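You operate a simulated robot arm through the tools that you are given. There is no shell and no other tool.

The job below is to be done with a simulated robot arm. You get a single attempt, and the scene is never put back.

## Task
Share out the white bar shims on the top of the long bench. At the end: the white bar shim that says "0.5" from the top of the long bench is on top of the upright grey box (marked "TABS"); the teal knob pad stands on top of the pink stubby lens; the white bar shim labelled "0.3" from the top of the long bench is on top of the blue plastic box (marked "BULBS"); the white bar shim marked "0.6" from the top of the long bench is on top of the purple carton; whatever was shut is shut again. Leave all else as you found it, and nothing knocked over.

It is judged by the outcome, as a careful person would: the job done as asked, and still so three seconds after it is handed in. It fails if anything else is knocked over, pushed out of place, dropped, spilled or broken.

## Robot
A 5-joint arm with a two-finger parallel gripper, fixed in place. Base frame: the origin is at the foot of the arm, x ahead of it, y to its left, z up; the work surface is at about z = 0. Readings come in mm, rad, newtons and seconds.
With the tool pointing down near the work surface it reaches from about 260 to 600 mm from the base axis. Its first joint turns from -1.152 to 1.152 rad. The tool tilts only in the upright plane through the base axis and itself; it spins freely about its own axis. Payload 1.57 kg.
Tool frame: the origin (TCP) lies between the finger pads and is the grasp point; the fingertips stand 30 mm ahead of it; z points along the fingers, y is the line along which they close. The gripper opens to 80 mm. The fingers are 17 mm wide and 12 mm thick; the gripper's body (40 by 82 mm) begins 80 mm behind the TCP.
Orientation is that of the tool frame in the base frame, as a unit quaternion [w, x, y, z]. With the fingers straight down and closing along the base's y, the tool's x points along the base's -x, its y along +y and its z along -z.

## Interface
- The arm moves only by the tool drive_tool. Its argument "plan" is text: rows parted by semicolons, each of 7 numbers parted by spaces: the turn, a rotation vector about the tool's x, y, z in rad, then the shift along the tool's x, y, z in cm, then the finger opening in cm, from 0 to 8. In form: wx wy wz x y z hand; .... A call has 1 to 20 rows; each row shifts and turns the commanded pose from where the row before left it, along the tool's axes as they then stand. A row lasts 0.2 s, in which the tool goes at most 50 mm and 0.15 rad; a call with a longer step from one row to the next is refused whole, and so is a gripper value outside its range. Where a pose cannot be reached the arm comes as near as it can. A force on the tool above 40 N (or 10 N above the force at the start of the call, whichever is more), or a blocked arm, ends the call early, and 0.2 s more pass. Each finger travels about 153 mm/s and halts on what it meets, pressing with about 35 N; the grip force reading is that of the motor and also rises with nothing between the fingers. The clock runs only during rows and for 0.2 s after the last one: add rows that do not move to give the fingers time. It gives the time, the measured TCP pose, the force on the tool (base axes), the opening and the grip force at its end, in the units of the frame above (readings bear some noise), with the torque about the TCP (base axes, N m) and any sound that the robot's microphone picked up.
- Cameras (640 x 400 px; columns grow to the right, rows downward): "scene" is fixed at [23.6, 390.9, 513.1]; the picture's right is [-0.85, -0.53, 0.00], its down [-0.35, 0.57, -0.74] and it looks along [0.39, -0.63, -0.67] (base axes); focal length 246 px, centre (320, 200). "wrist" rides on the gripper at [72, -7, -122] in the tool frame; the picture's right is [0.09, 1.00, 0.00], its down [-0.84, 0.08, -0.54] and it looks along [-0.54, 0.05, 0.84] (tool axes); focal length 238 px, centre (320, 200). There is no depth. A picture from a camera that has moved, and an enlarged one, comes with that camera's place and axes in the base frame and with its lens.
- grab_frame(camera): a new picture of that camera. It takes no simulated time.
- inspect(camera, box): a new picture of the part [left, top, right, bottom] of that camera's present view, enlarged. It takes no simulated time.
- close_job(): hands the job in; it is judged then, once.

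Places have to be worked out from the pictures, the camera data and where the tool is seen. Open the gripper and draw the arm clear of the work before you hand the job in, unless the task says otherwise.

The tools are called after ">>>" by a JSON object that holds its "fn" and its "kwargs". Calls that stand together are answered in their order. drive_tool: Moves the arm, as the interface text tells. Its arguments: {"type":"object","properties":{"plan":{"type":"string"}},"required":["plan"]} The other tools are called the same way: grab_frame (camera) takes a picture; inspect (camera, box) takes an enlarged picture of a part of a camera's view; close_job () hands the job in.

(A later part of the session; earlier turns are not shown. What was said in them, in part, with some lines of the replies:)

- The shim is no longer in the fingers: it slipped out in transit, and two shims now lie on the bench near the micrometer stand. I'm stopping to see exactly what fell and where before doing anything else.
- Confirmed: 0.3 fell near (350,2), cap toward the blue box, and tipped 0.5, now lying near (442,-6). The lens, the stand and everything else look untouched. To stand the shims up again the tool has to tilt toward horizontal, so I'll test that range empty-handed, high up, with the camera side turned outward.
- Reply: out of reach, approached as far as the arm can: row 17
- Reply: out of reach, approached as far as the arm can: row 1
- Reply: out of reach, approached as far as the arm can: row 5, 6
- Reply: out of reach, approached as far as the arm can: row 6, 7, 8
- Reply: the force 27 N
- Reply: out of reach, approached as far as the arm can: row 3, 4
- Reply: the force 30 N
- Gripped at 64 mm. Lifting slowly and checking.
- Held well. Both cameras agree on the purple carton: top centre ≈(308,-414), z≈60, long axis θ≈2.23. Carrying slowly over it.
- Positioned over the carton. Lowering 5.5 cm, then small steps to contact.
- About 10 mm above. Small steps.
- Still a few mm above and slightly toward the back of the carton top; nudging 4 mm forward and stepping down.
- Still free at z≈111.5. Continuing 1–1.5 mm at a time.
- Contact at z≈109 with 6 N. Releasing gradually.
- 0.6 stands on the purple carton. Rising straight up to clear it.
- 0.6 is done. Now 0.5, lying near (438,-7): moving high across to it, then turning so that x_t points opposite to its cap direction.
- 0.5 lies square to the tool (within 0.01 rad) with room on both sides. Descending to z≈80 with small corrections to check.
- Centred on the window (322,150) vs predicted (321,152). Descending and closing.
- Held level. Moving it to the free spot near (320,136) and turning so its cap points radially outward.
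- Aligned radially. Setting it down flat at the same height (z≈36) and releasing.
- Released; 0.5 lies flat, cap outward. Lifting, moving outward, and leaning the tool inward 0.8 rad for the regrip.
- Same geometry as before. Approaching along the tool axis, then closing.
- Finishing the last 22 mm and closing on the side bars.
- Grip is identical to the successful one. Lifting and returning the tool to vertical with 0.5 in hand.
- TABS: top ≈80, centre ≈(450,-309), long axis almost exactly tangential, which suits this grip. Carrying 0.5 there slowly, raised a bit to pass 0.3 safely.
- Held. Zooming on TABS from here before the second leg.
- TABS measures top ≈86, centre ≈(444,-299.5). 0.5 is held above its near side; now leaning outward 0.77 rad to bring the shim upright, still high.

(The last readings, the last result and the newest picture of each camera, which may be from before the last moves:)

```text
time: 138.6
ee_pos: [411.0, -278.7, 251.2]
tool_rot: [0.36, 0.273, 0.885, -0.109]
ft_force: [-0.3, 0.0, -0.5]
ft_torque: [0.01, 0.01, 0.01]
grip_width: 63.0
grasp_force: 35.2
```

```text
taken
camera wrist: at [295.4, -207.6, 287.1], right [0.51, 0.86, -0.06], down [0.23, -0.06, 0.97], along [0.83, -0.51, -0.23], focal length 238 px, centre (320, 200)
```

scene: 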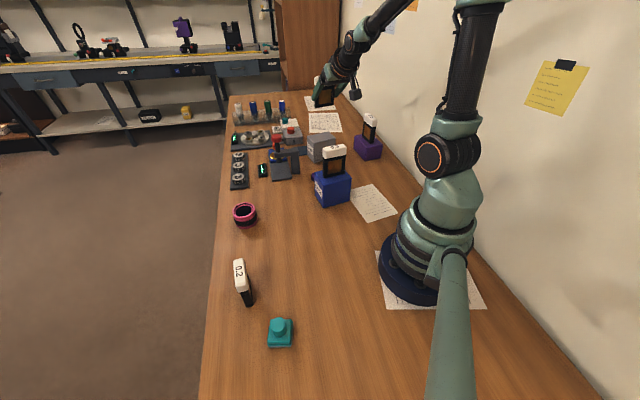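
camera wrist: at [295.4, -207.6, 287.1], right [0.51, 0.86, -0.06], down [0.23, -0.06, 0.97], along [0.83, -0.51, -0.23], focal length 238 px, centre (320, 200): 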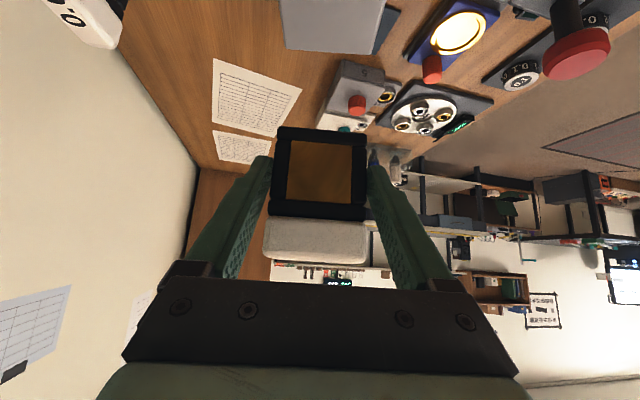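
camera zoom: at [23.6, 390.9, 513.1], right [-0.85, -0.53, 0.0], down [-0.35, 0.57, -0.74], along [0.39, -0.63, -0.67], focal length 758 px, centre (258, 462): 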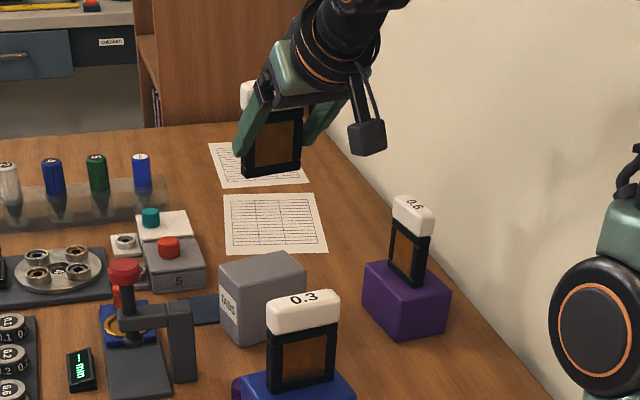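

The shim is upright in the grip. Shifting 19 mm outward over TABS's centre, then lowering to ~20 mm above contact.

>>> {"fn": "drive_tool", "kwargs": {"plan": "0 0 0 -0.7 0.05 0.68 4; 0 0 0 -0.7 0.05 0.68 4; 0 0 0 0.6 0 0.62 4; 0 0 0 1.114 0 1.149 4; 0 0 0 1.114 0 1.149 4; 0 0 0 1.114 0 1.149 4; 0 0 0 1.114 0 1.149 4; 0 0 0 1.114 0 1.149 4; 0 0 0 0.5 0 0.52 4; 0 0 0 0 0 0 4"}}

>>> {"fn": "inspect", "kwargs": {"camera": "scene", "box": [280, 90, 370, 180]}}

>>> {"fn": "grab_frame", "kwargs": {"camera": "wrist"}}

```text
time: 140.8
ee_pos: [428.9, -288.4, 154.9]
tool_rot: [0.36, 0.272, 0.886, -0.108]
ft_force: [-0.6, 0.7, 0.0]
ft_torque: [-0.02, 0.0, -0.01]
grip_width: 63.2
grasp_force: 34.9
```

```text
4.44 times, centred on (325, 135) of scene
camera zoom: at [23.7, 390.9, 513.1], right [-0.85, -0.53, 0.0], down [-0.35, 0.57, -0.74], along [0.39, -0.63, -0.67], focal length 1094 px, centre (298, 489)
```

zoom: 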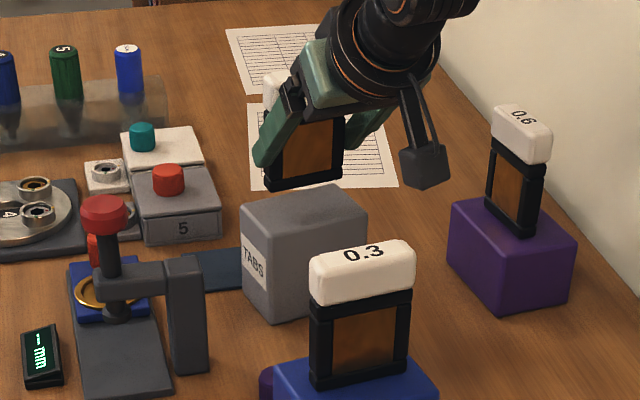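

```text
taken
camera wrist: at [312.0, -218.3, 191.1], right [0.51, 0.86, -0.06], down [0.23, -0.06, 0.97], along [0.83, -0.5, -0.23], focal length 238 px, centre (320, 200)
```

wrist: 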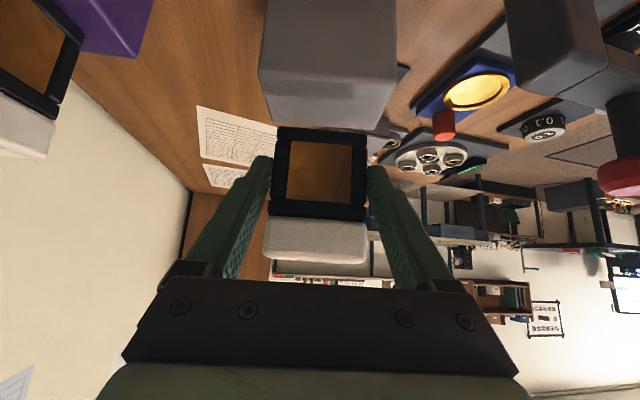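

Zooming in to compare the shim's base with the TABS top before the final descent.

>>> {"fn": "inspect", "kwargs": {"camera": "scene", "box": [310, 100, 360, 150]}}

```text
8.00 times, centred on (335, 125) of scene
camera zoom: at [23.7, 390.9, 513.1], right [-0.85, -0.53, 0.0], down [-0.35, 0.57, -0.74], along [0.39, -0.63, -0.67], focal length 1970 px, centre (200, 800)
```

zoom: 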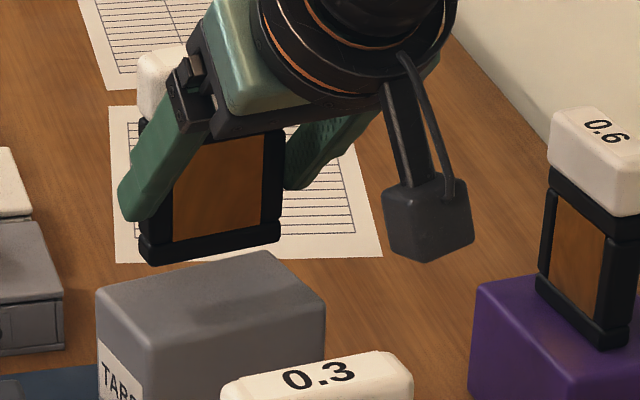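

The shim sits about 5–7 mm too far outward relative to TABS's centre. Correcting 5 mm inward and lowering 13 mm.

>>> {"fn": "drive_tool", "kwargs": {"plan": "0 0 0 0.36 0 -0.35 4; 0 0 0 0.35 0 0.36 4; 0 0 0 0.35 0 0.36 4; 0 0 0 0.21 0 0.215 4; 0 0 0 0 0 0 4"}}

>>> {"fn": "inspect", "kwargs": {"camera": "scene", "box": [310, 100, 360, 150]}}

```text
time: 142.0
ee_pos: [424.4, -286.9, 142.7]
tool_rot: [0.36, 0.273, 0.885, -0.11]
ft_force: [0.2, 0.7, 0.6]
ft_torque: [0.03, 0.06, -0.01]
grip_width: 62.9
grasp_force: 34.8
```

```text
8.00 times, centred on (335, 125) of scene
camera zoom: at [23.7, 390.9, 513.1], right [-0.85, -0.53, 0.0], down [-0.35, 0.57, -0.74], along [0.39, -0.63, -0.67], focal length 1970 px, centre (200, 800)
```

zoom: 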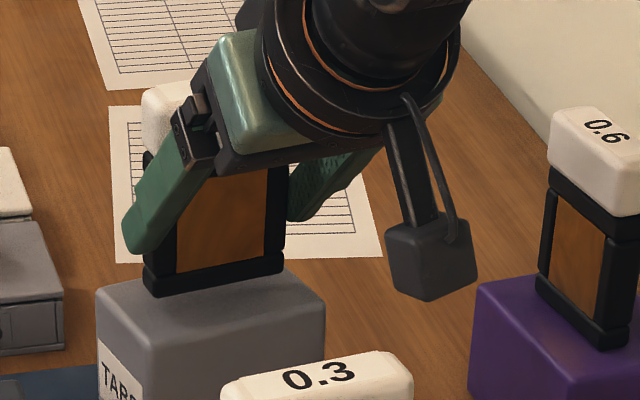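

Looks good; ~7 mm left. Another 3 mm inward and small steps down.

>>> {"fn": "drive_tool", "kwargs": {"plan": "0 0 0 0.215 0 -0.21 4; 0 0 0 0.14 0 0.144 4; 0 0 0 0.14 0 0.144 4; 0 0 0 0 0 0 4"}}

>>> {"fn": "inspect", "kwargs": {"camera": "scene", "box": [310, 100, 360, 150]}}

```text
time: 143.0
ee_pos: [422.1, -284.3, 137.0]
tool_rot: [0.359, 0.273, 0.886, -0.109]
ft_force: [0.1, -0.2, -0.9]
ft_torque: [0.0, 0.04, 0.01]
grip_width: 62.9
grasp_force: 35.0
```

```text
8.00 times, centred on (335, 125) of scene
camera zoom: at [23.6, 390.9, 513.1], right [-0.85, -0.53, 0.0], down [-0.35, 0.57, -0.74], along [0.39, -0.63, -0.67], focal length 1970 px, centre (200, 800)
```

zoom: 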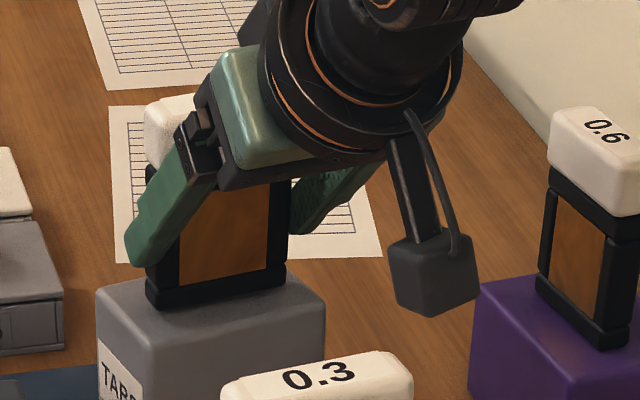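

No contact yet at z≈137. Continuing in ~1 mm steps.

>>> {"fn": "drive_tool", "kwargs": {"plan": "0 0 0 0.084 0 0.086 4; 0 0 0 0.084 0 0.086 4; 0 0 0 0 0 0 4"}}

```text
time: 143.8
ee_pos: [422.2, -283.9, 135.3]
tool_rot: [0.36, 0.273, 0.885, -0.11]
ft_force: [-0.4, 0.7, -1.0]
ft_torque: [0.02, 0.0, -0.04]
grip_width: 62.8
grasp_force: 35.2
```

No contact at z≈135.3. A bit further.

>>> {"fn": "drive_tool", "kwargs": {"plan": "0 0 0 0.084 0 0.086 4; 0 0 0 0.07 0 0.072 4; 0 0 0 0 0 0 4"}}

>>> {"fn": "inspect", "kwargs": {"camera": "scene", "box": [310, 100, 360, 150]}}

```text
time: 144.6
ee_pos: [422.7, -284.8, 134.7]
tool_rot: [0.362, 0.273, 0.885, -0.11]
ft_force: [-0.8, 0.6, 8.8]
ft_torque: [-0.21, 0.11, -0.04]
grip_width: 62.9
grasp_force: 34.8
```

```text
8.00 times, centred on (335, 125) of scene
camera zoom: at [23.6, 391.0, 513.0], right [-0.85, -0.53, 0.0], down [-0.35, 0.57, -0.74], along [0.39, -0.63, -0.67], focal length 1970 px, centre (200, 800)
```

zoom: 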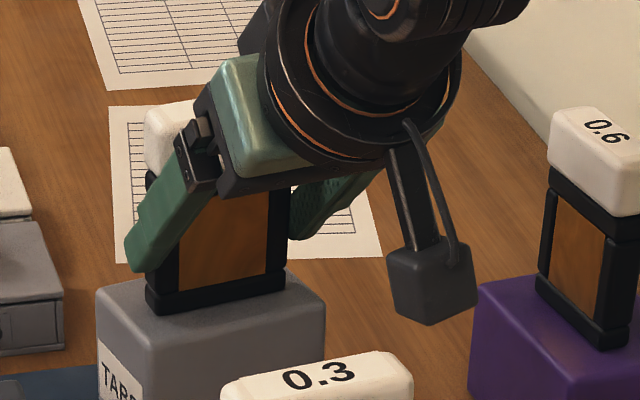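

Contact at z≈134.7 with 9 N and the base well inside the TABS top. Releasing gradually.

>>> {"fn": "drive_tool", "kwargs": {"plan": "0 0 0 0 0 0 5.8; 0 0 0 0 0 0 6.3; 0 0 0 0 0 0 6.6; 0 0 0 0 0 0 7; 0 0 0 0 0 0 7.4; 0 0 0 0 0 0 7.8; 0 0 0 0 0 0 7.8"}}

>>> {"fn": "inspect", "kwargs": {"camera": "scene", "box": [310, 100, 360, 150]}}

>>> {"fn": "grab_frame", "kwargs": {"camera": "wrist"}}

```text
time: 146.2
ee_pos: [421.1, -284.8, 132.9]
tool_rot: [0.36, 0.273, 0.885, -0.11]
ft_force: [0.1, 1.3, -0.2]
ft_torque: [-0.02, -0.02, -0.01]
grip_width: 77.9
grasp_force: 0.0
```

```text
8.00 times, centred on (335, 125) of scene
camera zoom: at [23.6, 390.9, 513.1], right [-0.85, -0.53, 0.0], down [-0.35, 0.57, -0.74], along [0.39, -0.63, -0.67], focal length 1970 px, centre (200, 800)
```

zoom: 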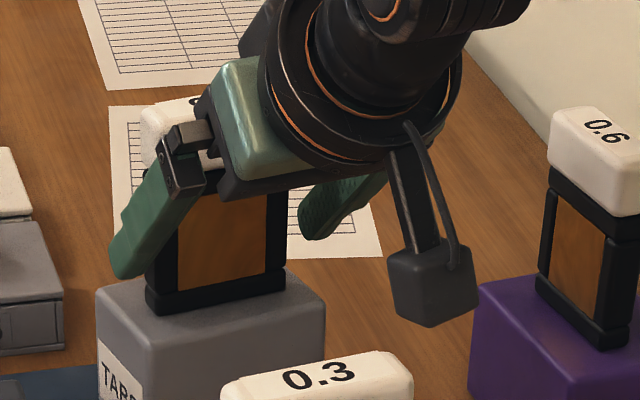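

```text
taken
camera wrist: at [305.8, -213.9, 169.6], right [0.51, 0.86, -0.06], down [0.23, -0.06, 0.97], along [0.83, -0.5, -0.23], focal length 238 px, centre (320, 200)
```

wrist: 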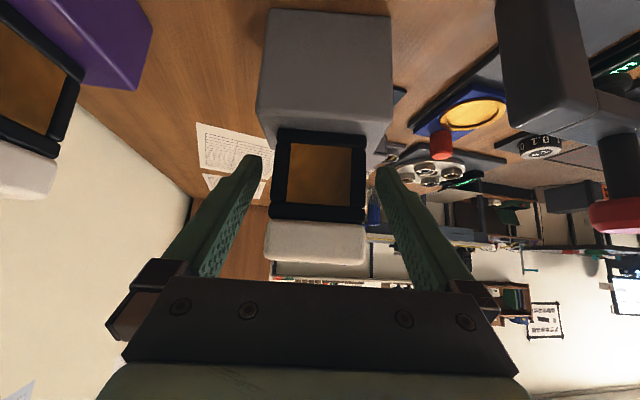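

0.5 stands on TABS. Backing out along the tool axis, then straight up, then returning the tool to vertical.

>>> {"fn": "drive_tool", "kwargs": {"plan": "0 0 0 0 0 -1 8; 0 0 0 0 0 -2 8; 0 0 0 0 0 -2.5 8; 0 0 0 0 0 -2 8; 0 0 0 -1.4 0 -1.44 8; 0 0 0 -1.75 0 -1.8 8; 0 0 0 -1.75 0 -1.8 8; 0 0 0 -1.75 0 -1.8 8; 0 0.1285 0 0 0 0 8; 0 0.1285 0 0 0 0 8; 0 0.1285 0 0 0 0 8; 0 0.1285 0 0 0 0 8; 0 0.1285 0 0 0 0 8; 0 0.1285 0 0 0 0 8; 0 0 0 0 0 0 8"}}

>>> {"fn": "grab_frame", "kwargs": {"camera": "scene"}}

>>> {"fn": "grab_frame", "kwargs": {"camera": "wrist"}}

>>> {"fn": "inspect", "kwargs": {"camera": "scene", "box": [270, 90, 400, 220]}}

```text
time: 149.4
ee_pos: [379.1, -254.5, 282.5]
tool_rot: [-0.001, 0.296, 0.955, 0.001]
ft_force: [0.1, -0.5, -0.6]
ft_torque: [0.01, 0.0, 0.01]
grip_width: 79.9
grasp_force: 0.1
```

```text
taken
```

scene: 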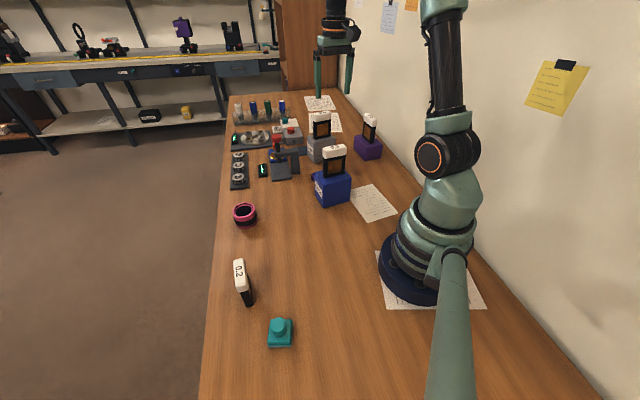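

```text
taken
camera wrist: at [316.2, -220.1, 403.7], right [0.49, 0.87, 0.0], down [0.73, -0.41, 0.54], along [0.47, -0.26, -0.84], focal length 238 px, centre (320, 200)
```

wrist: 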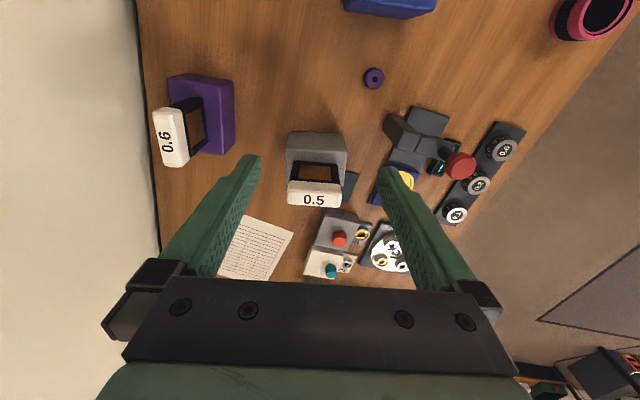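

```text
3.08 times, centred on (335, 155) of scene
camera zoom: at [23.7, 390.9, 513.1], right [-0.85, -0.53, 0.0], down [-0.35, 0.57, -0.74], along [0.39, -0.63, -0.67], focal length 758 px, centre (274, 338)
```

zoom: 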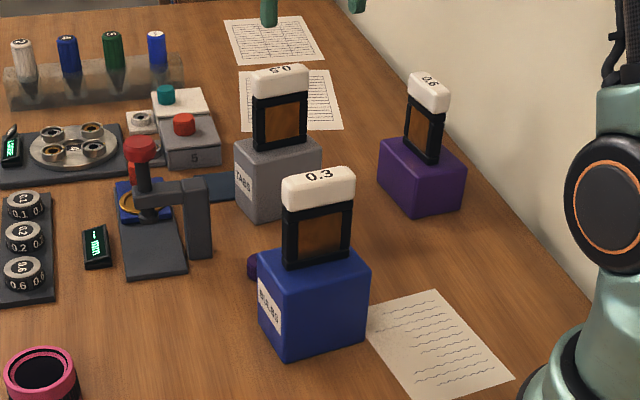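

All three shims are up. Now the teal pad: moving around via (400,60) to above it near (190,280), well clear in front of the base.

>>> {"fn": "drive_tool", "kwargs": {"plan": "0 0 0 1 1.69 0 8; 0 0 0 2.013 3.388 0 8; 0 0 0 2.013 3.388 0 8; 0 0 0 2.013 3.388 0 8; 0 0 0 2.013 3.388 0 8; 0 0 0 2.013 3.388 0 8; 0 0 0 2.013 3.388 0 8; 0 0 0 2.013 3.388 0 8; 0 0 0 1 1.69 0 8; 0 0 0 2.03 0.43 0 8; 0 0 0 4.054 0.851 0 8; 0 0 0 4.054 0.851 0 8; 0 0 0 4.054 0.851 0 8; 0 0 0 4.054 0.851 0 8; 0 0 0 4.054 0.851 0 8; 0 0 0 4.054 0.851 0 8; 0 0 0 2.03 0.43 0 8; 0 0 0 0 0 0 8"}}

>>> {"fn": "grab_frame", "kwargs": {"camera": "wrist"}}

>>> {"fn": "inspect", "kwargs": {"camera": "scene", "box": [250, 300, 310, 360]}}

```text
time: 153.2
ee_pos: [198.6, 268.3, 282.3]
tool_rot: [0.0, 0.296, 0.955, 0.0]
ft_force: [-0.2, 0.0, -0.4]
ft_torque: [0.01, -0.01, -0.02]
grip_width: 79.8
grasp_force: 0.0
```

```text
taken
camera wrist: at [135.9, 303.7, 403.2], right [0.49, 0.87, 0.0], down [0.73, -0.41, 0.54], along [0.47, -0.26, -0.84], focal length 238 px, centre (320, 200)
```

wrist: 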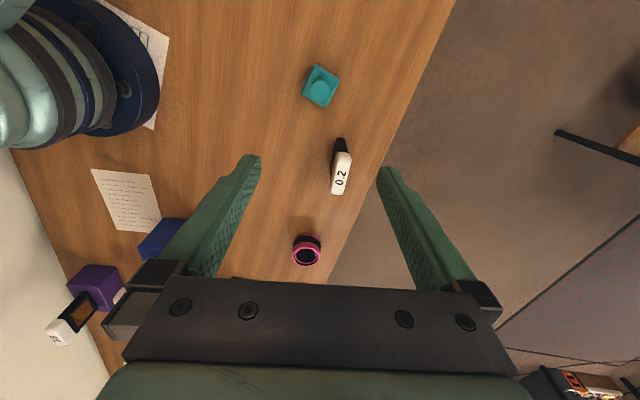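

```text
6.67 times, centred on (280, 330) of scene
camera zoom: at [23.6, 390.9, 513.1], right [-0.85, -0.53, 0.0], down [-0.35, 0.57, -0.74], along [0.39, -0.63, -0.67], focal length 1642 px, centre (587, -667)
```

zoom: 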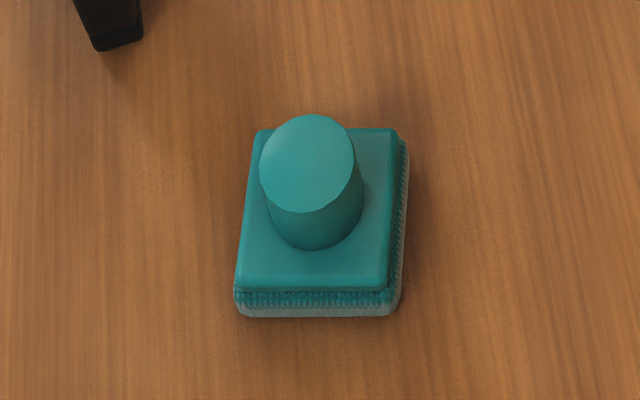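

Zooming in on the pad from above to get its centre and the orientation of its sides.

>>> {"fn": "inspect", "kwargs": {"camera": "wrist", "box": [280, 45, 370, 125]}}

>>> {"fn": "inspect", "kwargs": {"camera": "wrist", "box": [270, 210, 350, 280]}}

```text
5.00 times, centred on (325, 85) of wrist
camera zoom: at [135.9, 303.7, 403.2], right [0.49, 0.87, 0.0], down [0.73, -0.41, 0.54], along [0.47, -0.26, -0.84], focal length 1192 px, centre (295, 775)
```

zoom: 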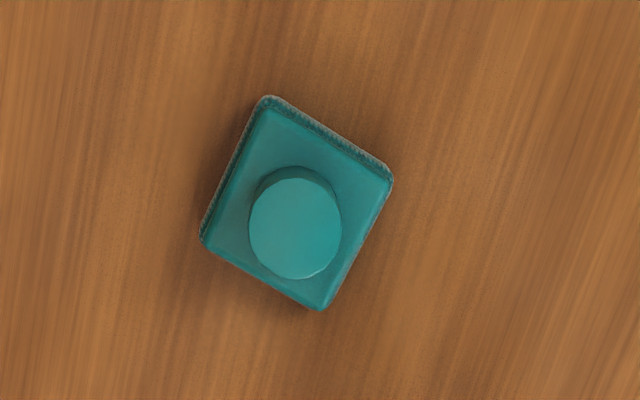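

```text
5.71 times, centred on (310, 245) of wrist
camera zoom: at [135.9, 303.7, 403.2], right [0.49, 0.87, 0.0], down [0.73, -0.41, 0.54], along [0.47, -0.26, -0.84], focal length 1362 px, centre (377, -57)
```

zoom: 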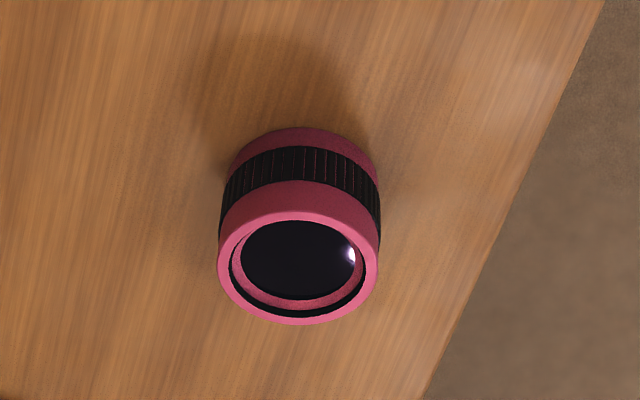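

Pad: 42 mm square, centre ≈(180,279), sides along (0.856,0.516). I'll align the fingers to its sides and hover above it.

>>> {"fn": "drive_tool", "kwargs": {"plan": "0 0 -0.1436 0 0 0 8; 0 0 -0.1436 0 0 0 8; 0 0 -0.1436 0 0 0 8; 0 0 -0.1436 0 0 0 8; 0 0 -0.1436 0 0 0 8; 0 0 -0.1436 0 0 0 8; 0 0 -0.1436 0 0 0 8; 0 0 -0.1436 0 0 0 8; 0 0 0 1.02 1.9 0 8; 0 0 0 0 0 3.5 8; 0 0 0 0 0 3.5 8; 0 0 0 0 0 3.5 8; 0 0 0 0 0 3.5 8; 0 0 0 0 0 0 8"}}

>>> {"fn": "grab_frame", "kwargs": {"camera": "wrist"}}

>>> {"fn": "inspect", "kwargs": {"camera": "wrist", "box": [260, 90, 380, 190]}}

>>> {"fn": "grab_frame", "kwargs": {"camera": "scene"}}

```text
time: 156.2
ee_pos: [181.4, 279.4, 141.6]
tool_rot: [0.0, -0.271, 0.963, 0.001]
ft_force: [-0.3, -0.5, -0.2]
ft_torque: [0.01, -0.03, 0.02]
grip_width: 79.9
grasp_force: 0.1
```

```text
taken
camera wrist: at [123.5, 235.7, 262.6], right [-0.6, 0.8, 0.0], down [0.67, 0.5, 0.54], along [0.43, 0.32, -0.84], focal length 238 px, centre (320, 200)
```

wrist: 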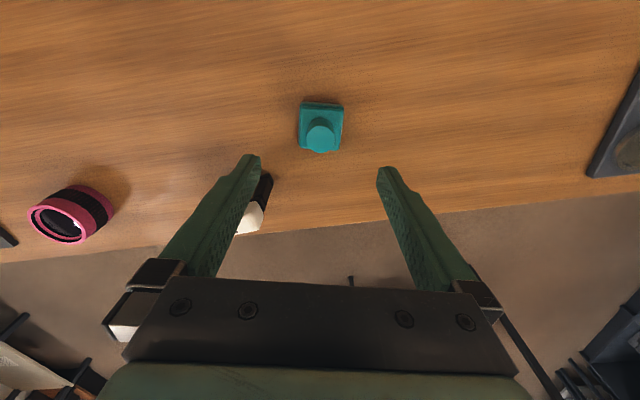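

```text
4.00 times, centred on (320, 140) of wrist
camera zoom: at [123.5, 235.7, 262.6], right [-0.6, 0.8, 0.0], down [0.67, 0.5, 0.54], along [0.43, 0.32, -0.84], focal length 953 px, centre (320, 440)
```

zoom: 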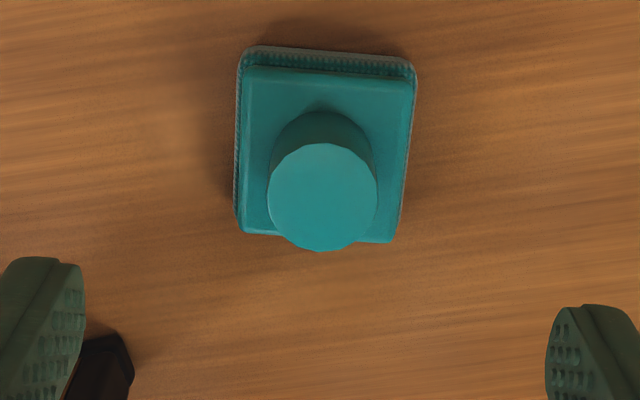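

```text
taken
```

scene: 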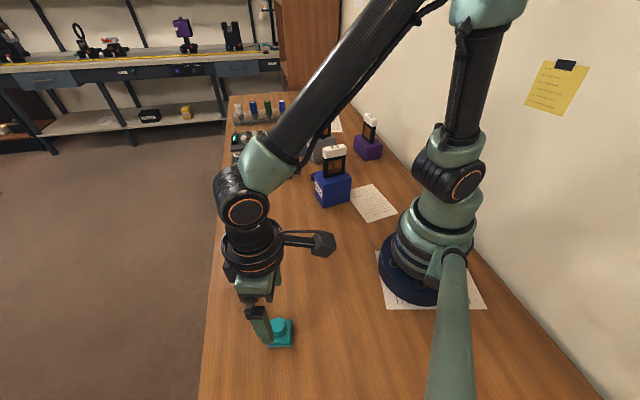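

Well centred; knob ≈24 mm across, its top at z≈46. I'll grip the knob with fingertips just above the block (TCP z≈49).

>>> {"fn": "drive_tool", "kwargs": {"plan": "0 0 0 0 0 2.5 7; 0 0 0 0 0 2.5 6; 0 0 0 0 0 2.2 5; 0 0 0 0 0 2.0 5; 0 0 0 0 0 0 4; 0 0 0 0 0 0 3; 0 0 0 0 0 0 2.5; 0 0 0 0 0 0 1.5; 0 0 0 0 0 0 0.5; 0 0 0 0 0 0 0.5"}}

>>> {"fn": "grab_frame", "kwargs": {"camera": "wrist"}}

>>> {"fn": "inspect", "kwargs": {"camera": "scene", "box": [220, 270, 320, 370]}}

```text
time: 158.4
ee_pos: [180.8, 280.4, 51.2]
tool_rot: [-0.001, -0.271, 0.963, 0.0]
ft_force: [-1.2, -1.6, 9.8]
ft_torque: [-0.11, 0.04, 0.0]
grip_width: 40.9
grasp_force: 34.1
```

```text
taken
camera wrist: at [123.5, 236.5, 171.0], right [-0.6, 0.8, 0.0], down [0.67, 0.5, 0.54], along [0.43, 0.32, -0.84], focal length 238 px, centre (320, 200)
```

wrist: 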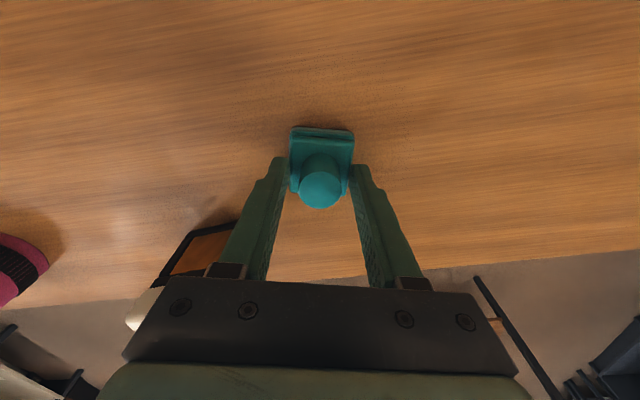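

```text
4.00 times, centred on (270, 320) of scene
camera zoom: at [23.6, 390.9, 513.1], right [-0.85, -0.53, 0.0], down [-0.35, 0.57, -0.74], along [0.39, -0.63, -0.67], focal length 985 px, centre (520, -280)
```

zoom: 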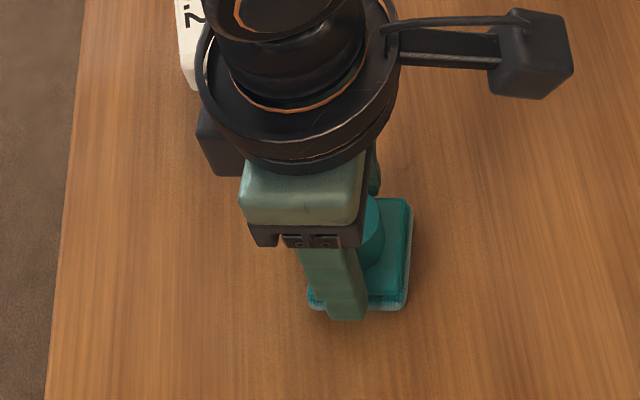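

The fingers caught the block's upper edge, since its top is at z≈22. That grip is poor, so I'll open, lower 13 mm and take the block by its flat sides instead.

>>> {"fn": "drive_tool", "kwargs": {"plan": "0 0 0 0 0 0 5; 0 0 0 0 0 0 6; 0 0 0 0 0 0.7 6; 0 0 0 0 0 0.6 6; 0 0 0 0 0 0 5; 0 0 0 0 0 0 4.5; 0 0 0 0 0 0 4; 0 0 0 0 0 0 3; 0 0 0 0 0 0 2; 0 0 0 0 0 0 2"}}

>>> {"fn": "grab_frame", "kwargs": {"camera": "wrist"}}

>>> {"fn": "inspect", "kwargs": {"camera": "scene", "box": [220, 270, 320, 370]}}

```text
time: 160.6
ee_pos: [181.5, 279.5, 36.9]
tool_rot: [0.0, -0.27, 0.963, 0.0]
ft_force: [-0.6, 0.0, -0.4]
ft_torque: [-0.01, 0.01, 0.01]
grip_width: 44.7
grasp_force: 34.6
```

```text
taken
camera wrist: at [123.7, 236.5, 158.2], right [-0.6, 0.8, 0.0], down [0.67, 0.5, 0.54], along [0.43, 0.32, -0.84], focal length 238 px, centre (320, 200)
```

wrist: 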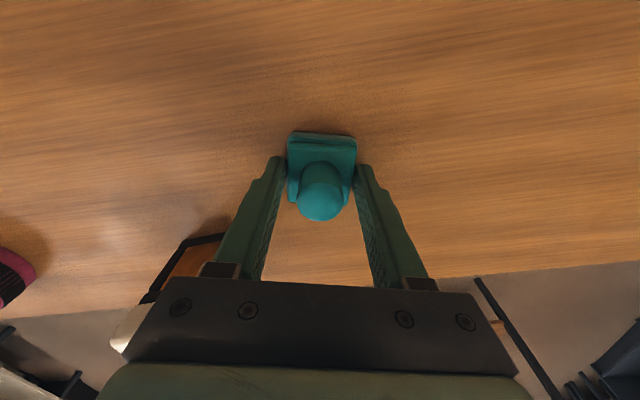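

```text
4.00 times, centred on (270, 320) of scene
camera zoom: at [23.6, 390.9, 513.1], right [-0.85, -0.53, 0.0], down [-0.35, 0.57, -0.74], along [0.39, -0.63, -0.67], focal length 985 px, centre (520, -280)
```

zoom: 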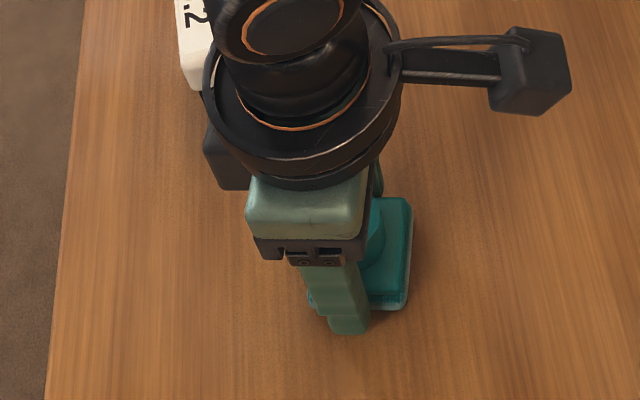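

Solid grip on the block (44.7 mm). Lifting slowly.

>>> {"fn": "drive_tool", "kwargs": {"plan": "0 0 0 0 0 -0.8 2; 0 0 0 0 0 -1.5 2; 0 0 0 0 0 -2 2; 0 0 0 0 0 -2 2; 0 0 0 0 0 -2 2; 0 0 0 0 0 -2 2; 0 0 0 0 0 -2 2; 0 0 0 0 0 -2 2; 0 0 0 0 0 -1 2; 0 0 0 0 0 0 2"}}

>>> {"fn": "grab_frame", "kwargs": {"camera": "wrist"}}

>>> {"fn": "inspect", "kwargs": {"camera": "scene", "box": [215, 185, 275, 245]}}

```text
time: 162.8
ee_pos: [180.8, 279.2, 191.7]
tool_rot: [0.0, -0.271, 0.963, -0.001]
ft_force: [-0.2, 0.7, -1.3]
ft_torque: [0.01, 0.0, -0.01]
grip_width: 44.8
grasp_force: 35.4
```

```text
taken
camera wrist: at [123.3, 236.3, 312.1], right [-0.6, 0.8, 0.0], down [0.67, 0.5, 0.54], along [0.43, 0.32, -0.84], focal length 238 px, centre (320, 200)
```

wrist: 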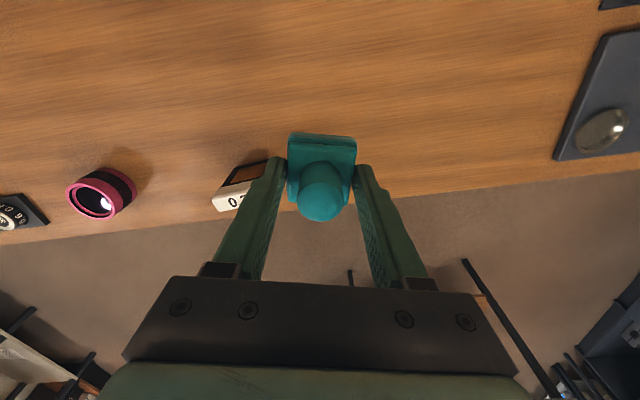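

```text
6.67 times, centred on (245, 215) of scene
camera zoom: at [23.6, 390.9, 513.1], right [-0.85, -0.53, 0.0], down [-0.35, 0.57, -0.74], along [0.39, -0.63, -0.67], focal length 1642 px, centre (820, 100)
```

zoom: 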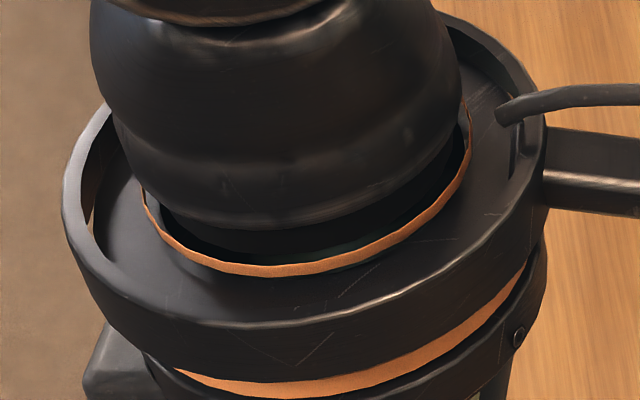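

Held securely. Carrying it slowly toward the lens at ≈(447,96).

>>> {"fn": "drive_tool", "kwargs": {"plan": "0 0 0 -0.204 -0.456 0 2; 0 0 0 -0.409 -0.912 0 2; 0 0 0 -0.899 -2.006 0 2; 0 0 0 -0.899 -2.006 0 2; 0 0 0 -0.899 -2.006 0 2; 0 0 0 -0.899 -2.006 0 2; 0 0 0 -0.899 -2.006 0 2; 0 0 0 -0.899 -2.006 0 2; 0 0 0 -0.899 -2.006 0 2; 0 0 0 -0.899 -2.006 0 2; 0 0 0 -0.899 -2.006 0 2; 0 0 0 -0.899 -2.006 0 2; 0 0 0 -0.899 -2.006 0 2; 0 0 0 -0.409 -0.912 0 2; 0 0 0 -0.204 -0.456 0 2; 0 0 0 0 0 0 2"}}

>>> {"fn": "grab_frame", "kwargs": {"camera": "wrist"}}

>>> {"fn": "inspect", "kwargs": {"camera": "scene", "box": [210, 180, 290, 240]}}

```text
time: 166.2
ee_pos: [405.3, 125.9, 190.8]
tool_rot: [0.0, -0.27, 0.963, 0.0]
ft_force: [-0.8, -0.5, -0.6]
ft_torque: [-0.01, 0.0, 0.0]
grip_width: 44.8
grasp_force: 35.2
```

```text
taken
camera wrist: at [348.0, 82.1, 311.5], right [-0.6, 0.8, 0.0], down [0.67, 0.5, 0.54], along [0.43, 0.32, -0.84], focal length 238 px, centre (320, 200)
```

wrist: 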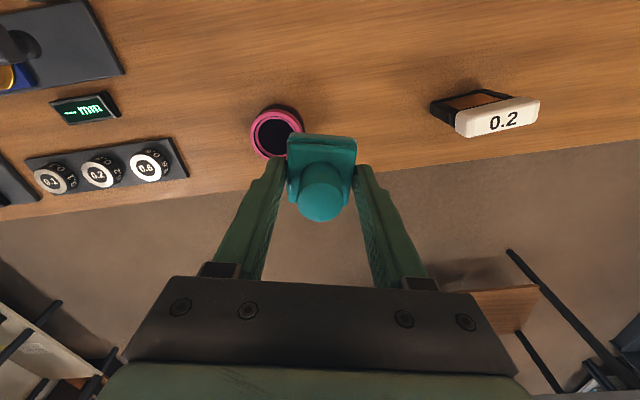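

```text
6.67 times, centred on (250, 210) of scene
camera zoom: at [23.7, 390.9, 513.1], right [-0.85, -0.53, 0.0], down [-0.35, 0.57, -0.74], along [0.39, -0.63, -0.67], focal length 1642 px, centre (787, 133)
```

zoom: 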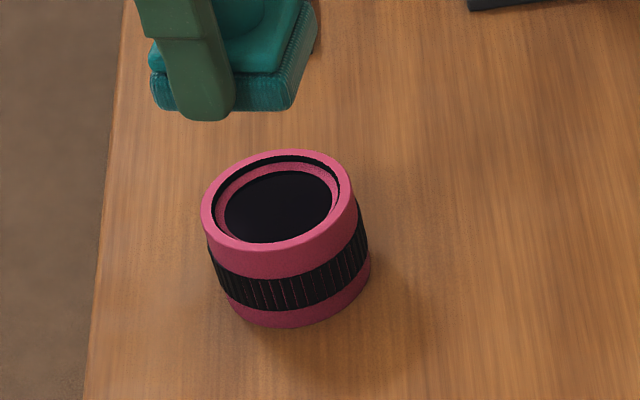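

Zooming on the lens with the wrist camera to triangulate its rim centre and height.

>>> {"fn": "inspect", "kwargs": {"camera": "wrist", "box": [230, 90, 330, 170]}}

```text
5.00 times, centred on (280, 130) of wrist
camera zoom: at [348.0, 82.1, 311.5], right [-0.6, 0.8, 0.0], down [0.67, 0.5, 0.54], along [0.43, 0.32, -0.84], focal length 1192 px, centre (520, 550)
```

zoom: 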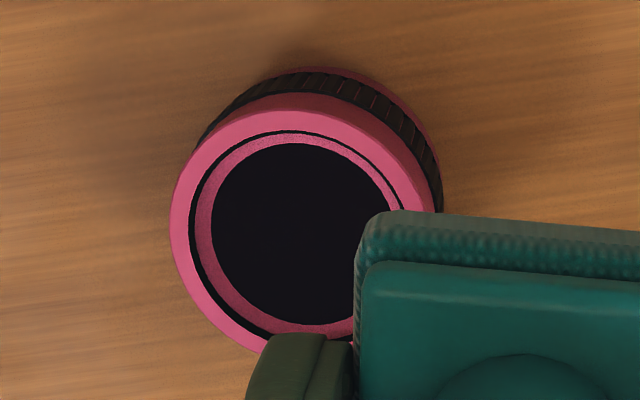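

Lens rim centre ≈(447,94.5), z≈45–48, about 59 mm across. Moving the pad above it and lowering partway.

>>> {"fn": "drive_tool", "kwargs": {"plan": "0 0 0 -0.3 -0.7 0 2; 0 0 0 -0.7 -1.6 0 2; 0 0 0 -0.7 -1.6 0 2; 0 0 0 -0.39 -0.95 0 2; 0 0 0 0 0 1 2; 0 0 0 0 0 2 2; 0 0 0 0 0 2 2; 0 0 0 0 0 2 2; 0 0 0 0 0 1 2; 0 0 0 0 0 0 2"}}

>>> {"fn": "grab_frame", "kwargs": {"camera": "wrist"}}

>>> {"fn": "inspect", "kwargs": {"camera": "scene", "box": [210, 180, 290, 240]}}

```text
time: 168.4
ee_pos: [447.5, 96.3, 110.1]
tool_rot: [-0.001, -0.271, 0.962, 0.0]
ft_force: [0.5, 0.2, -0.6]
ft_torque: [-0.02, 0.0, 0.0]
grip_width: 44.8
grasp_force: 34.5
```

```text
taken
camera wrist: at [390.5, 51.9, 231.3], right [-0.6, 0.8, 0.0], down [0.67, 0.5, 0.54], along [0.43, 0.32, -0.84], focal length 238 px, centre (320, 200)
```

wrist: 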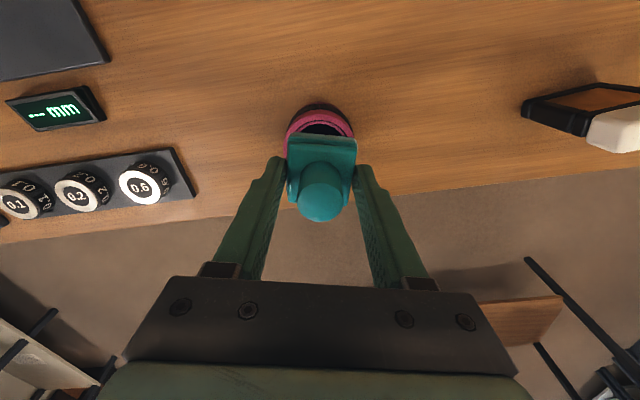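

```text
6.67 times, centred on (250, 210) of scene
camera zoom: at [23.7, 390.9, 513.1], right [-0.85, -0.53, 0.0], down [-0.35, 0.57, -0.74], along [0.39, -0.63, -0.67], focal length 1642 px, centre (787, 133)
```

zoom: 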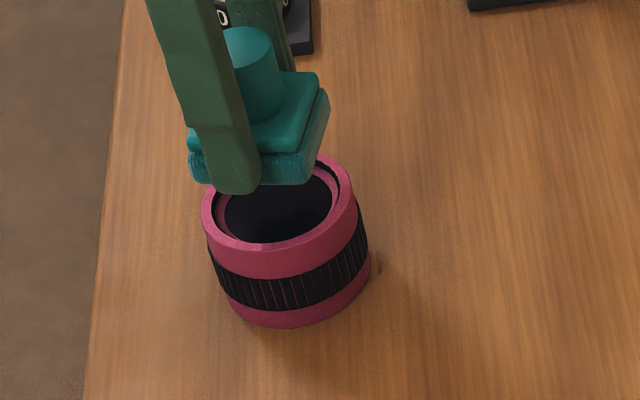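

Left–right is centred. Zooming to check the fore–aft alignment of pad and rim.

>>> {"fn": "inspect", "kwargs": {"camera": "wrist", "box": [270, 90, 370, 170]}}

```text
5.00 times, centred on (320, 130) of wrist
camera zoom: at [390.5, 51.9, 231.3], right [-0.6, 0.8, 0.0], down [0.67, 0.5, 0.54], along [0.43, 0.32, -0.84], focal length 1192 px, centre (320, 550)
```

zoom: 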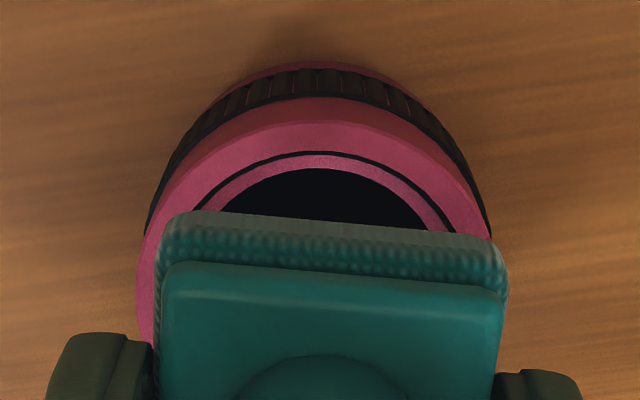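

Pad and rim agree within ~1 mm. Applying that correction and lowering to near contact.

>>> {"fn": "drive_tool", "kwargs": {"plan": "0 0 0 -0.1 -0.1 0 2; 0 0 0 0 0 0.9 2; 0 0 0 0 0 0.8 2; 0 0 0 0 0 0.4 2; 0 0 0 0 0 0 2"}}

>>> {"fn": "inspect", "kwargs": {"camera": "scene", "box": [210, 180, 290, 240]}}

>>> {"fn": "inspect", "kwargs": {"camera": "wrist", "box": [270, 90, 370, 170]}}

```text
time: 169.6
ee_pos: [450.3, 94.7, 90.1]
tool_rot: [-0.001, -0.271, 0.963, 0.0]
ft_force: [0.1, -0.5, -0.8]
ft_torque: [-0.01, -0.02, -0.02]
grip_width: 45.1
grasp_force: 34.9
```

```text
6.67 times, centred on (250, 210) of scene
camera zoom: at [23.6, 390.9, 513.1], right [-0.85, -0.53, 0.0], down [-0.35, 0.57, -0.74], along [0.39, -0.63, -0.67], focal length 1642 px, centre (787, 133)
```

zoom: 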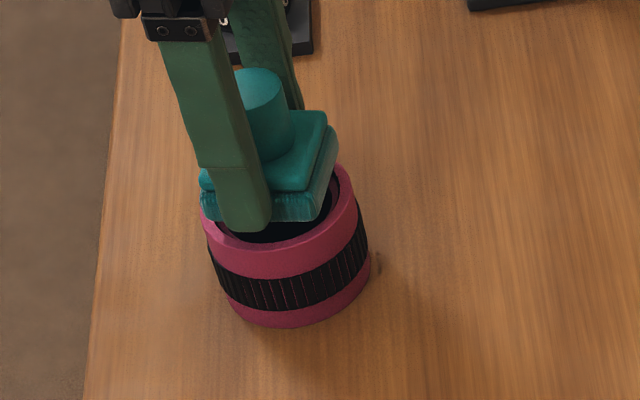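

```text
5.00 times, centred on (320, 130) of wrist
camera zoom: at [391.9, 51.4, 210.1], right [-0.6, 0.8, 0.0], down [0.67, 0.5, 0.54], along [0.43, 0.32, -0.84], focal length 1192 px, centre (320, 550)
```

zoom: 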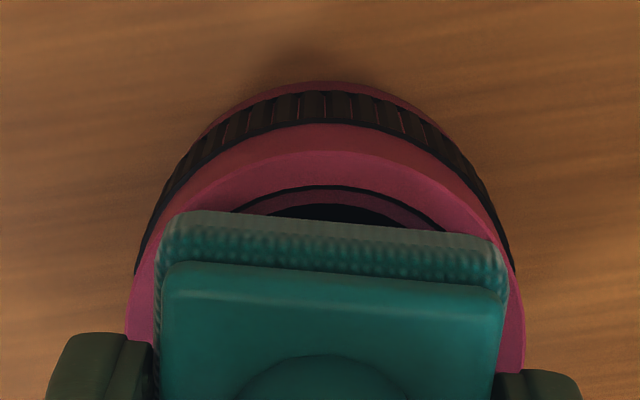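

Centred (rim mid 325 vs predicted 324). Lowering in small steps to contact.

>>> {"fn": "drive_tool", "kwargs": {"plan": "0 0 0 0 0 0.25 2; 0 0 0 0 0 0.2 2; 0 0 0 0 0 0 2"}}

>>> {"fn": "inspect", "kwargs": {"camera": "scene", "box": [210, 180, 290, 240]}}

```text
time: 170.4
ee_pos: [449.5, 95.5, 85.7]
tool_rot: [0.0, -0.27, 0.963, 0.001]
ft_force: [-0.3, -0.2, 0.3]
ft_torque: [0.04, 0.0, 0.0]
grip_width: 44.9
grasp_force: 34.8
```

```text
6.67 times, centred on (250, 210) of scene
camera zoom: at [23.6, 390.9, 513.1], right [-0.85, -0.53, 0.0], down [-0.35, 0.57, -0.74], along [0.39, -0.63, -0.67], focal length 1642 px, centre (787, 133)
```

zoom: 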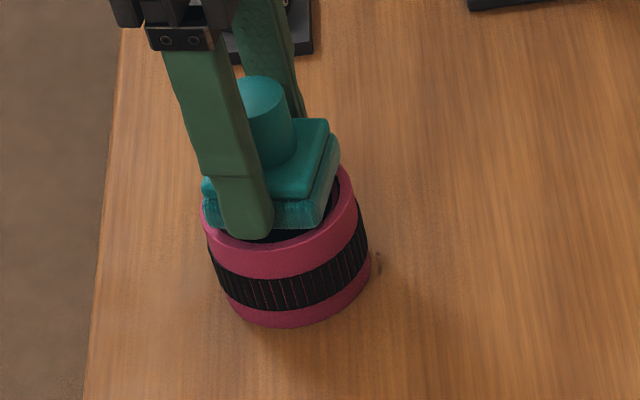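

No contact at 85.7 yet. Continuing ~1 mm at a time.

>>> {"fn": "drive_tool", "kwargs": {"plan": "0 0 0 0 0 0.12 2; 0 0 0 0 0 0.12 2; 0 0 0 0 0 0 2"}}

```text
time: 171.2
ee_pos: [449.8, 95.1, 84.1]
tool_rot: [0.0, -0.27, 0.963, 0.0]
ft_force: [-5.6, -1.2, 11.3]
ft_torque: [0.02, 0.3, 0.05]
grip_width: 44.8
grasp_force: 34.8
```

Contact at z≈84 (11 N). Easing 0.5 mm and opening gradually.

>>> {"fn": "drive_tool", "kwargs": {"plan": "0 0 0 0 0 -0.05 2; 0 0 0 0 0 0 4.2; 0 0 0 0 0 0 4.5; 0 0 0 0 0 0 4.8; 0 0 0 0 0 0 5.2; 0 0 0 0 0 0 5.8; 0 0 0 0 0 0 6.4; 0 0 0 0 0 0 6.4"}}

>>> {"fn": "inspect", "kwargs": {"camera": "scene", "box": [210, 180, 290, 240]}}

>>> {"fn": "inspect", "kwargs": {"camera": "wrist", "box": [250, 80, 390, 200]}}

```text
time: 173.0
ee_pos: [448.0, 95.3, 83.4]
tool_rot: [0.0, -0.271, 0.963, 0.0]
ft_force: [0.4, -0.3, 0.2]
ft_torque: [0.01, 0.01, 0.05]
grip_width: 63.7
grasp_force: 0.1
```

```text
6.67 times, centred on (250, 210) of scene
camera zoom: at [23.6, 390.9, 513.1], right [-0.85, -0.53, 0.0], down [-0.35, 0.57, -0.74], along [0.39, -0.63, -0.67], focal length 1642 px, centre (787, 133)
```

zoom: 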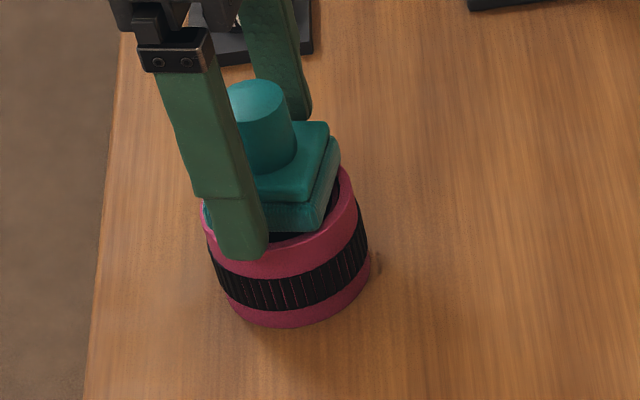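

```text
3.33 times, centred on (320, 140) of wrist
camera zoom: at [392.2, 51.4, 204.1], right [-0.6, 0.8, 0.0], down [0.67, 0.5, 0.54], along [0.43, 0.32, -0.84], focal length 794 px, centre (320, 400)
```

zoom: 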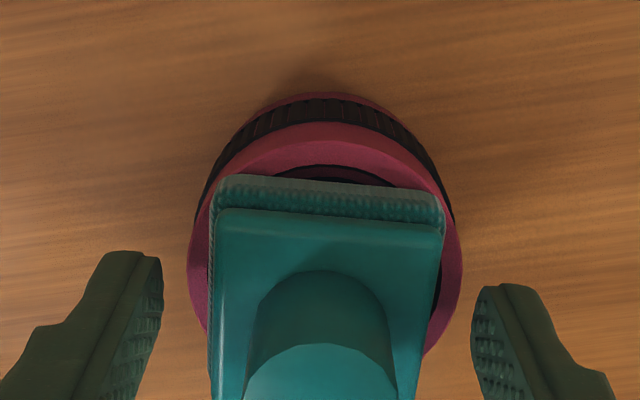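

The pad sits on the lens rim, centred and level. Rising straight up and clear.

>>> {"fn": "drive_tool", "kwargs": {"plan": "0 0 0 0 0 0 7.5; 0 0 0 0 0 -0.8 7.8; 0 0 0 0 0 -2 8; 0 0 0 0 0 -3 8; 0 0 0 0 0 -4 8; 0 0 0 0 0 -4 8; 0 0 0 0 0 -4 8; 0 0 0 0 0 0 8"}}

>>> {"fn": "grab_frame", "kwargs": {"camera": "wrist"}}

>>> {"fn": "grab_frame", "kwargs": {"camera": "scene"}}

>>> {"fn": "inspect", "kwargs": {"camera": "scene", "box": [210, 180, 290, 240]}}

```text
time: 174.8
ee_pos: [448.4, 94.9, 262.2]
tool_rot: [-0.001, -0.27, 0.963, 0.0]
ft_force: [-0.2, -0.2, 0.7]
ft_torque: [0.04, -0.02, 0.01]
grip_width: 80.0
grasp_force: 0.0
```

```text
taken
camera wrist: at [390.9, 51.5, 382.8], right [-0.6, 0.8, 0.0], down [0.67, 0.5, 0.54], along [0.43, 0.32, -0.84], focal length 238 px, centre (320, 200)
```

wrist: 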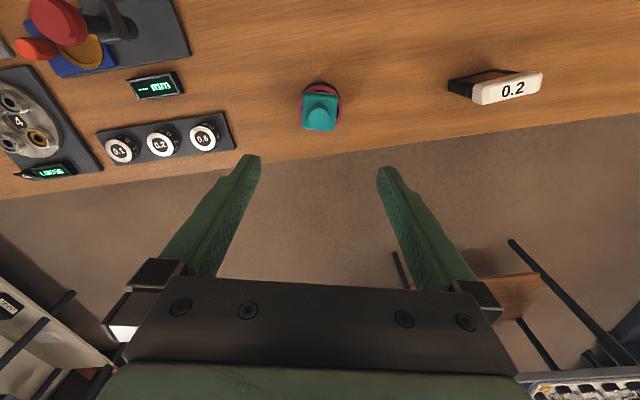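

```text
taken
```

scene: 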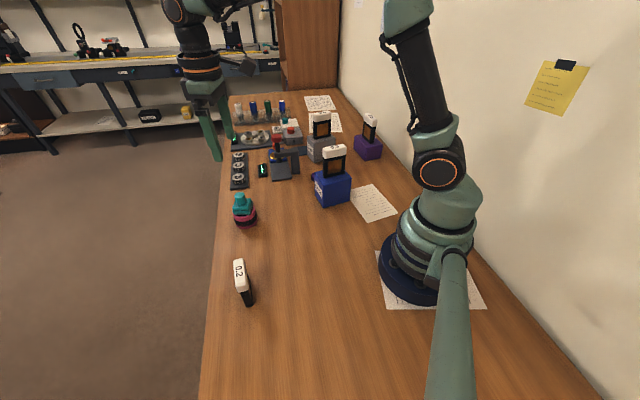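

```text
6.67 times, centred on (250, 210) of scene
camera zoom: at [23.6, 390.9, 513.1], right [-0.85, -0.53, 0.0], down [-0.35, 0.57, -0.74], along [0.39, -0.63, -0.67], focal length 1642 px, centre (787, 133)
```

zoom: 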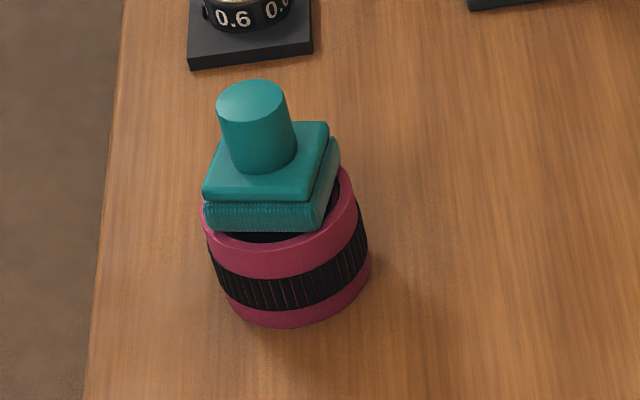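

Everything looks in place. Drawing the arm up and back to roughly its starting pose, then one last check of all objects.

>>> {"fn": "drive_tool", "kwargs": {"plan": "0 0 0 0 0 -3 8; 0 0 0 0 0 -3 8; 0 0 0 2.9 -1.0 0 8; 0 0 0 2.9 -1.0 0 8; 0 0 0 2.9 -1.0 0 8; 0 0 0 2.9 -1.0 0 8; 0 0 0.137 0 0 0 8; 0 0 0.137 0 0 0 8; 0 0 0.137 0 0 0 8; 0 0 0.137 0 0 0 8; 0 0 0 0 0 0 8; 0 0 0 0 0 0 8; 0 0 0 0 0 0 8; 0 0 0 0 0 0 8"}}

>>> {"fn": "grab_frame", "kwargs": {"camera": "wrist"}}

>>> {"fn": "inspect", "kwargs": {"camera": "scene", "box": [220, 90, 400, 220]}}

>>> {"fn": "inspect", "kwargs": {"camera": "scene", "box": [200, 190, 380, 360]}}

```text
time: 177.8
ee_pos: [372.8, 0.4, 321.3]
tool_rot: [0.0, 0.0, 1.0, 0.0]
ft_force: [-0.1, 1.1, -0.4]
ft_torque: [0.02, 0.02, 0.02]
grip_width: 80.1
grasp_force: 0.0
```

```text
taken
camera wrist: at [299.8, -6.5, 442.3], right [-0.09, 1.0, 0.0], down [0.84, 0.08, 0.54], along [0.54, 0.05, -0.84], focal length 238 px, centre (320, 200)
```

wrist: 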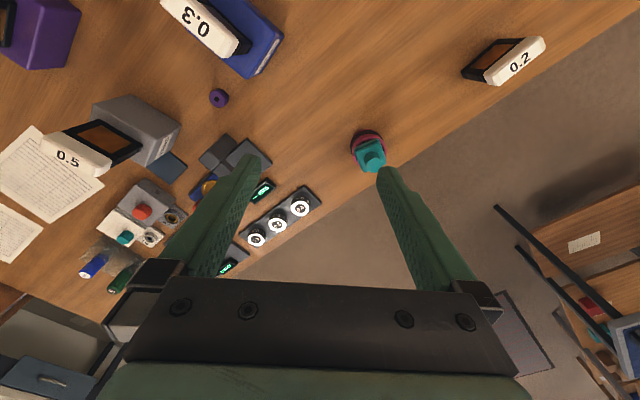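

```text
3.08 times, centred on (310, 155) of scene
camera zoom: at [23.6, 390.9, 513.1], right [-0.85, -0.53, 0.0], down [-0.35, 0.57, -0.74], along [0.39, -0.63, -0.67], focal length 758 px, centre (351, 338)
```

zoom: 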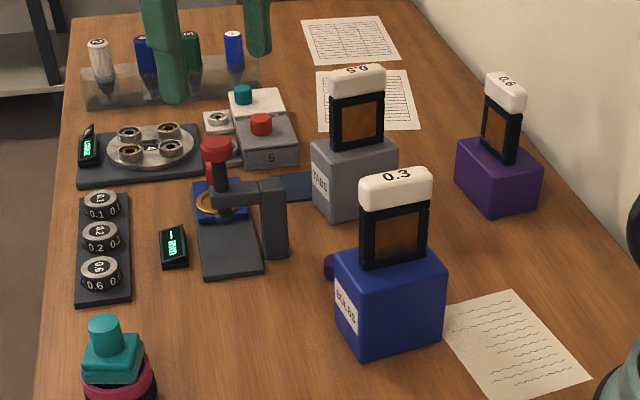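

```text
2.35 times, centred on (290, 275) of scene
camera zoom: at [23.6, 390.9, 513.1], right [-0.85, -0.53, 0.0], down [-0.35, 0.57, -0.74], along [0.39, -0.63, -0.67], focal length 579 px, centre (391, 24)
```

zoom: 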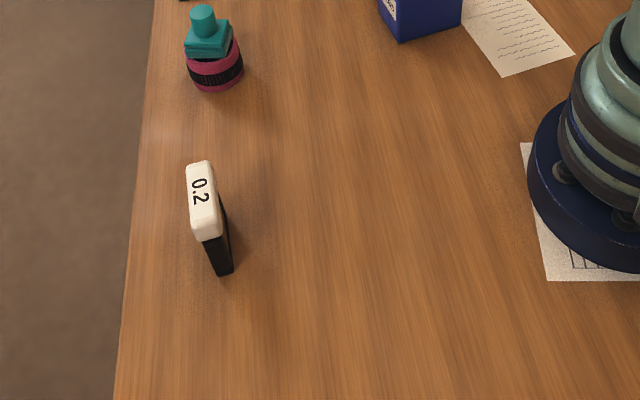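

Compared with the first pictures, the boxes, lens, stand, 0.2 shim, papers and small parts are where they were. 0.5 is on TABS, 0.3 on BULBS and 0.6 on the purple carton, all upright, and the pad is on the lens. The gripper is open and clear, so I'm handing in.

>>> {"fn": "close_job", "kwargs": {}}

```text
The job is handed in.
```

The end state you asked for is in place and handed in, but I dropped one shim and knocked over another along the way.

- **0.5 shim:** upright on the grey TABS box.
- **0.3 shim:** upright on the blue BULBS box.
- **0.6 shim:** upright on the purple carton.
- **Teal knob pad:** standing level on the pink stubby lens.
- **Shut items:** I opened nothing, so nothing needed shutting again.

**The mishap:** early on, the 0.3 shim slipped out of the gripper while I was carrying it. It fell on the bench and tipped over the 0.5 shim, which I had not yet moved. I stood both up again and placed them with a firmer grip across their frames. I saw no damage to either, but I only checked by camera.

In the final pictures everything else matched the starting ones: the 0.2 shim, boxes, lens, measuring stand, papers and small parts. The gripper was open and the arm clear of the work when I handed in.
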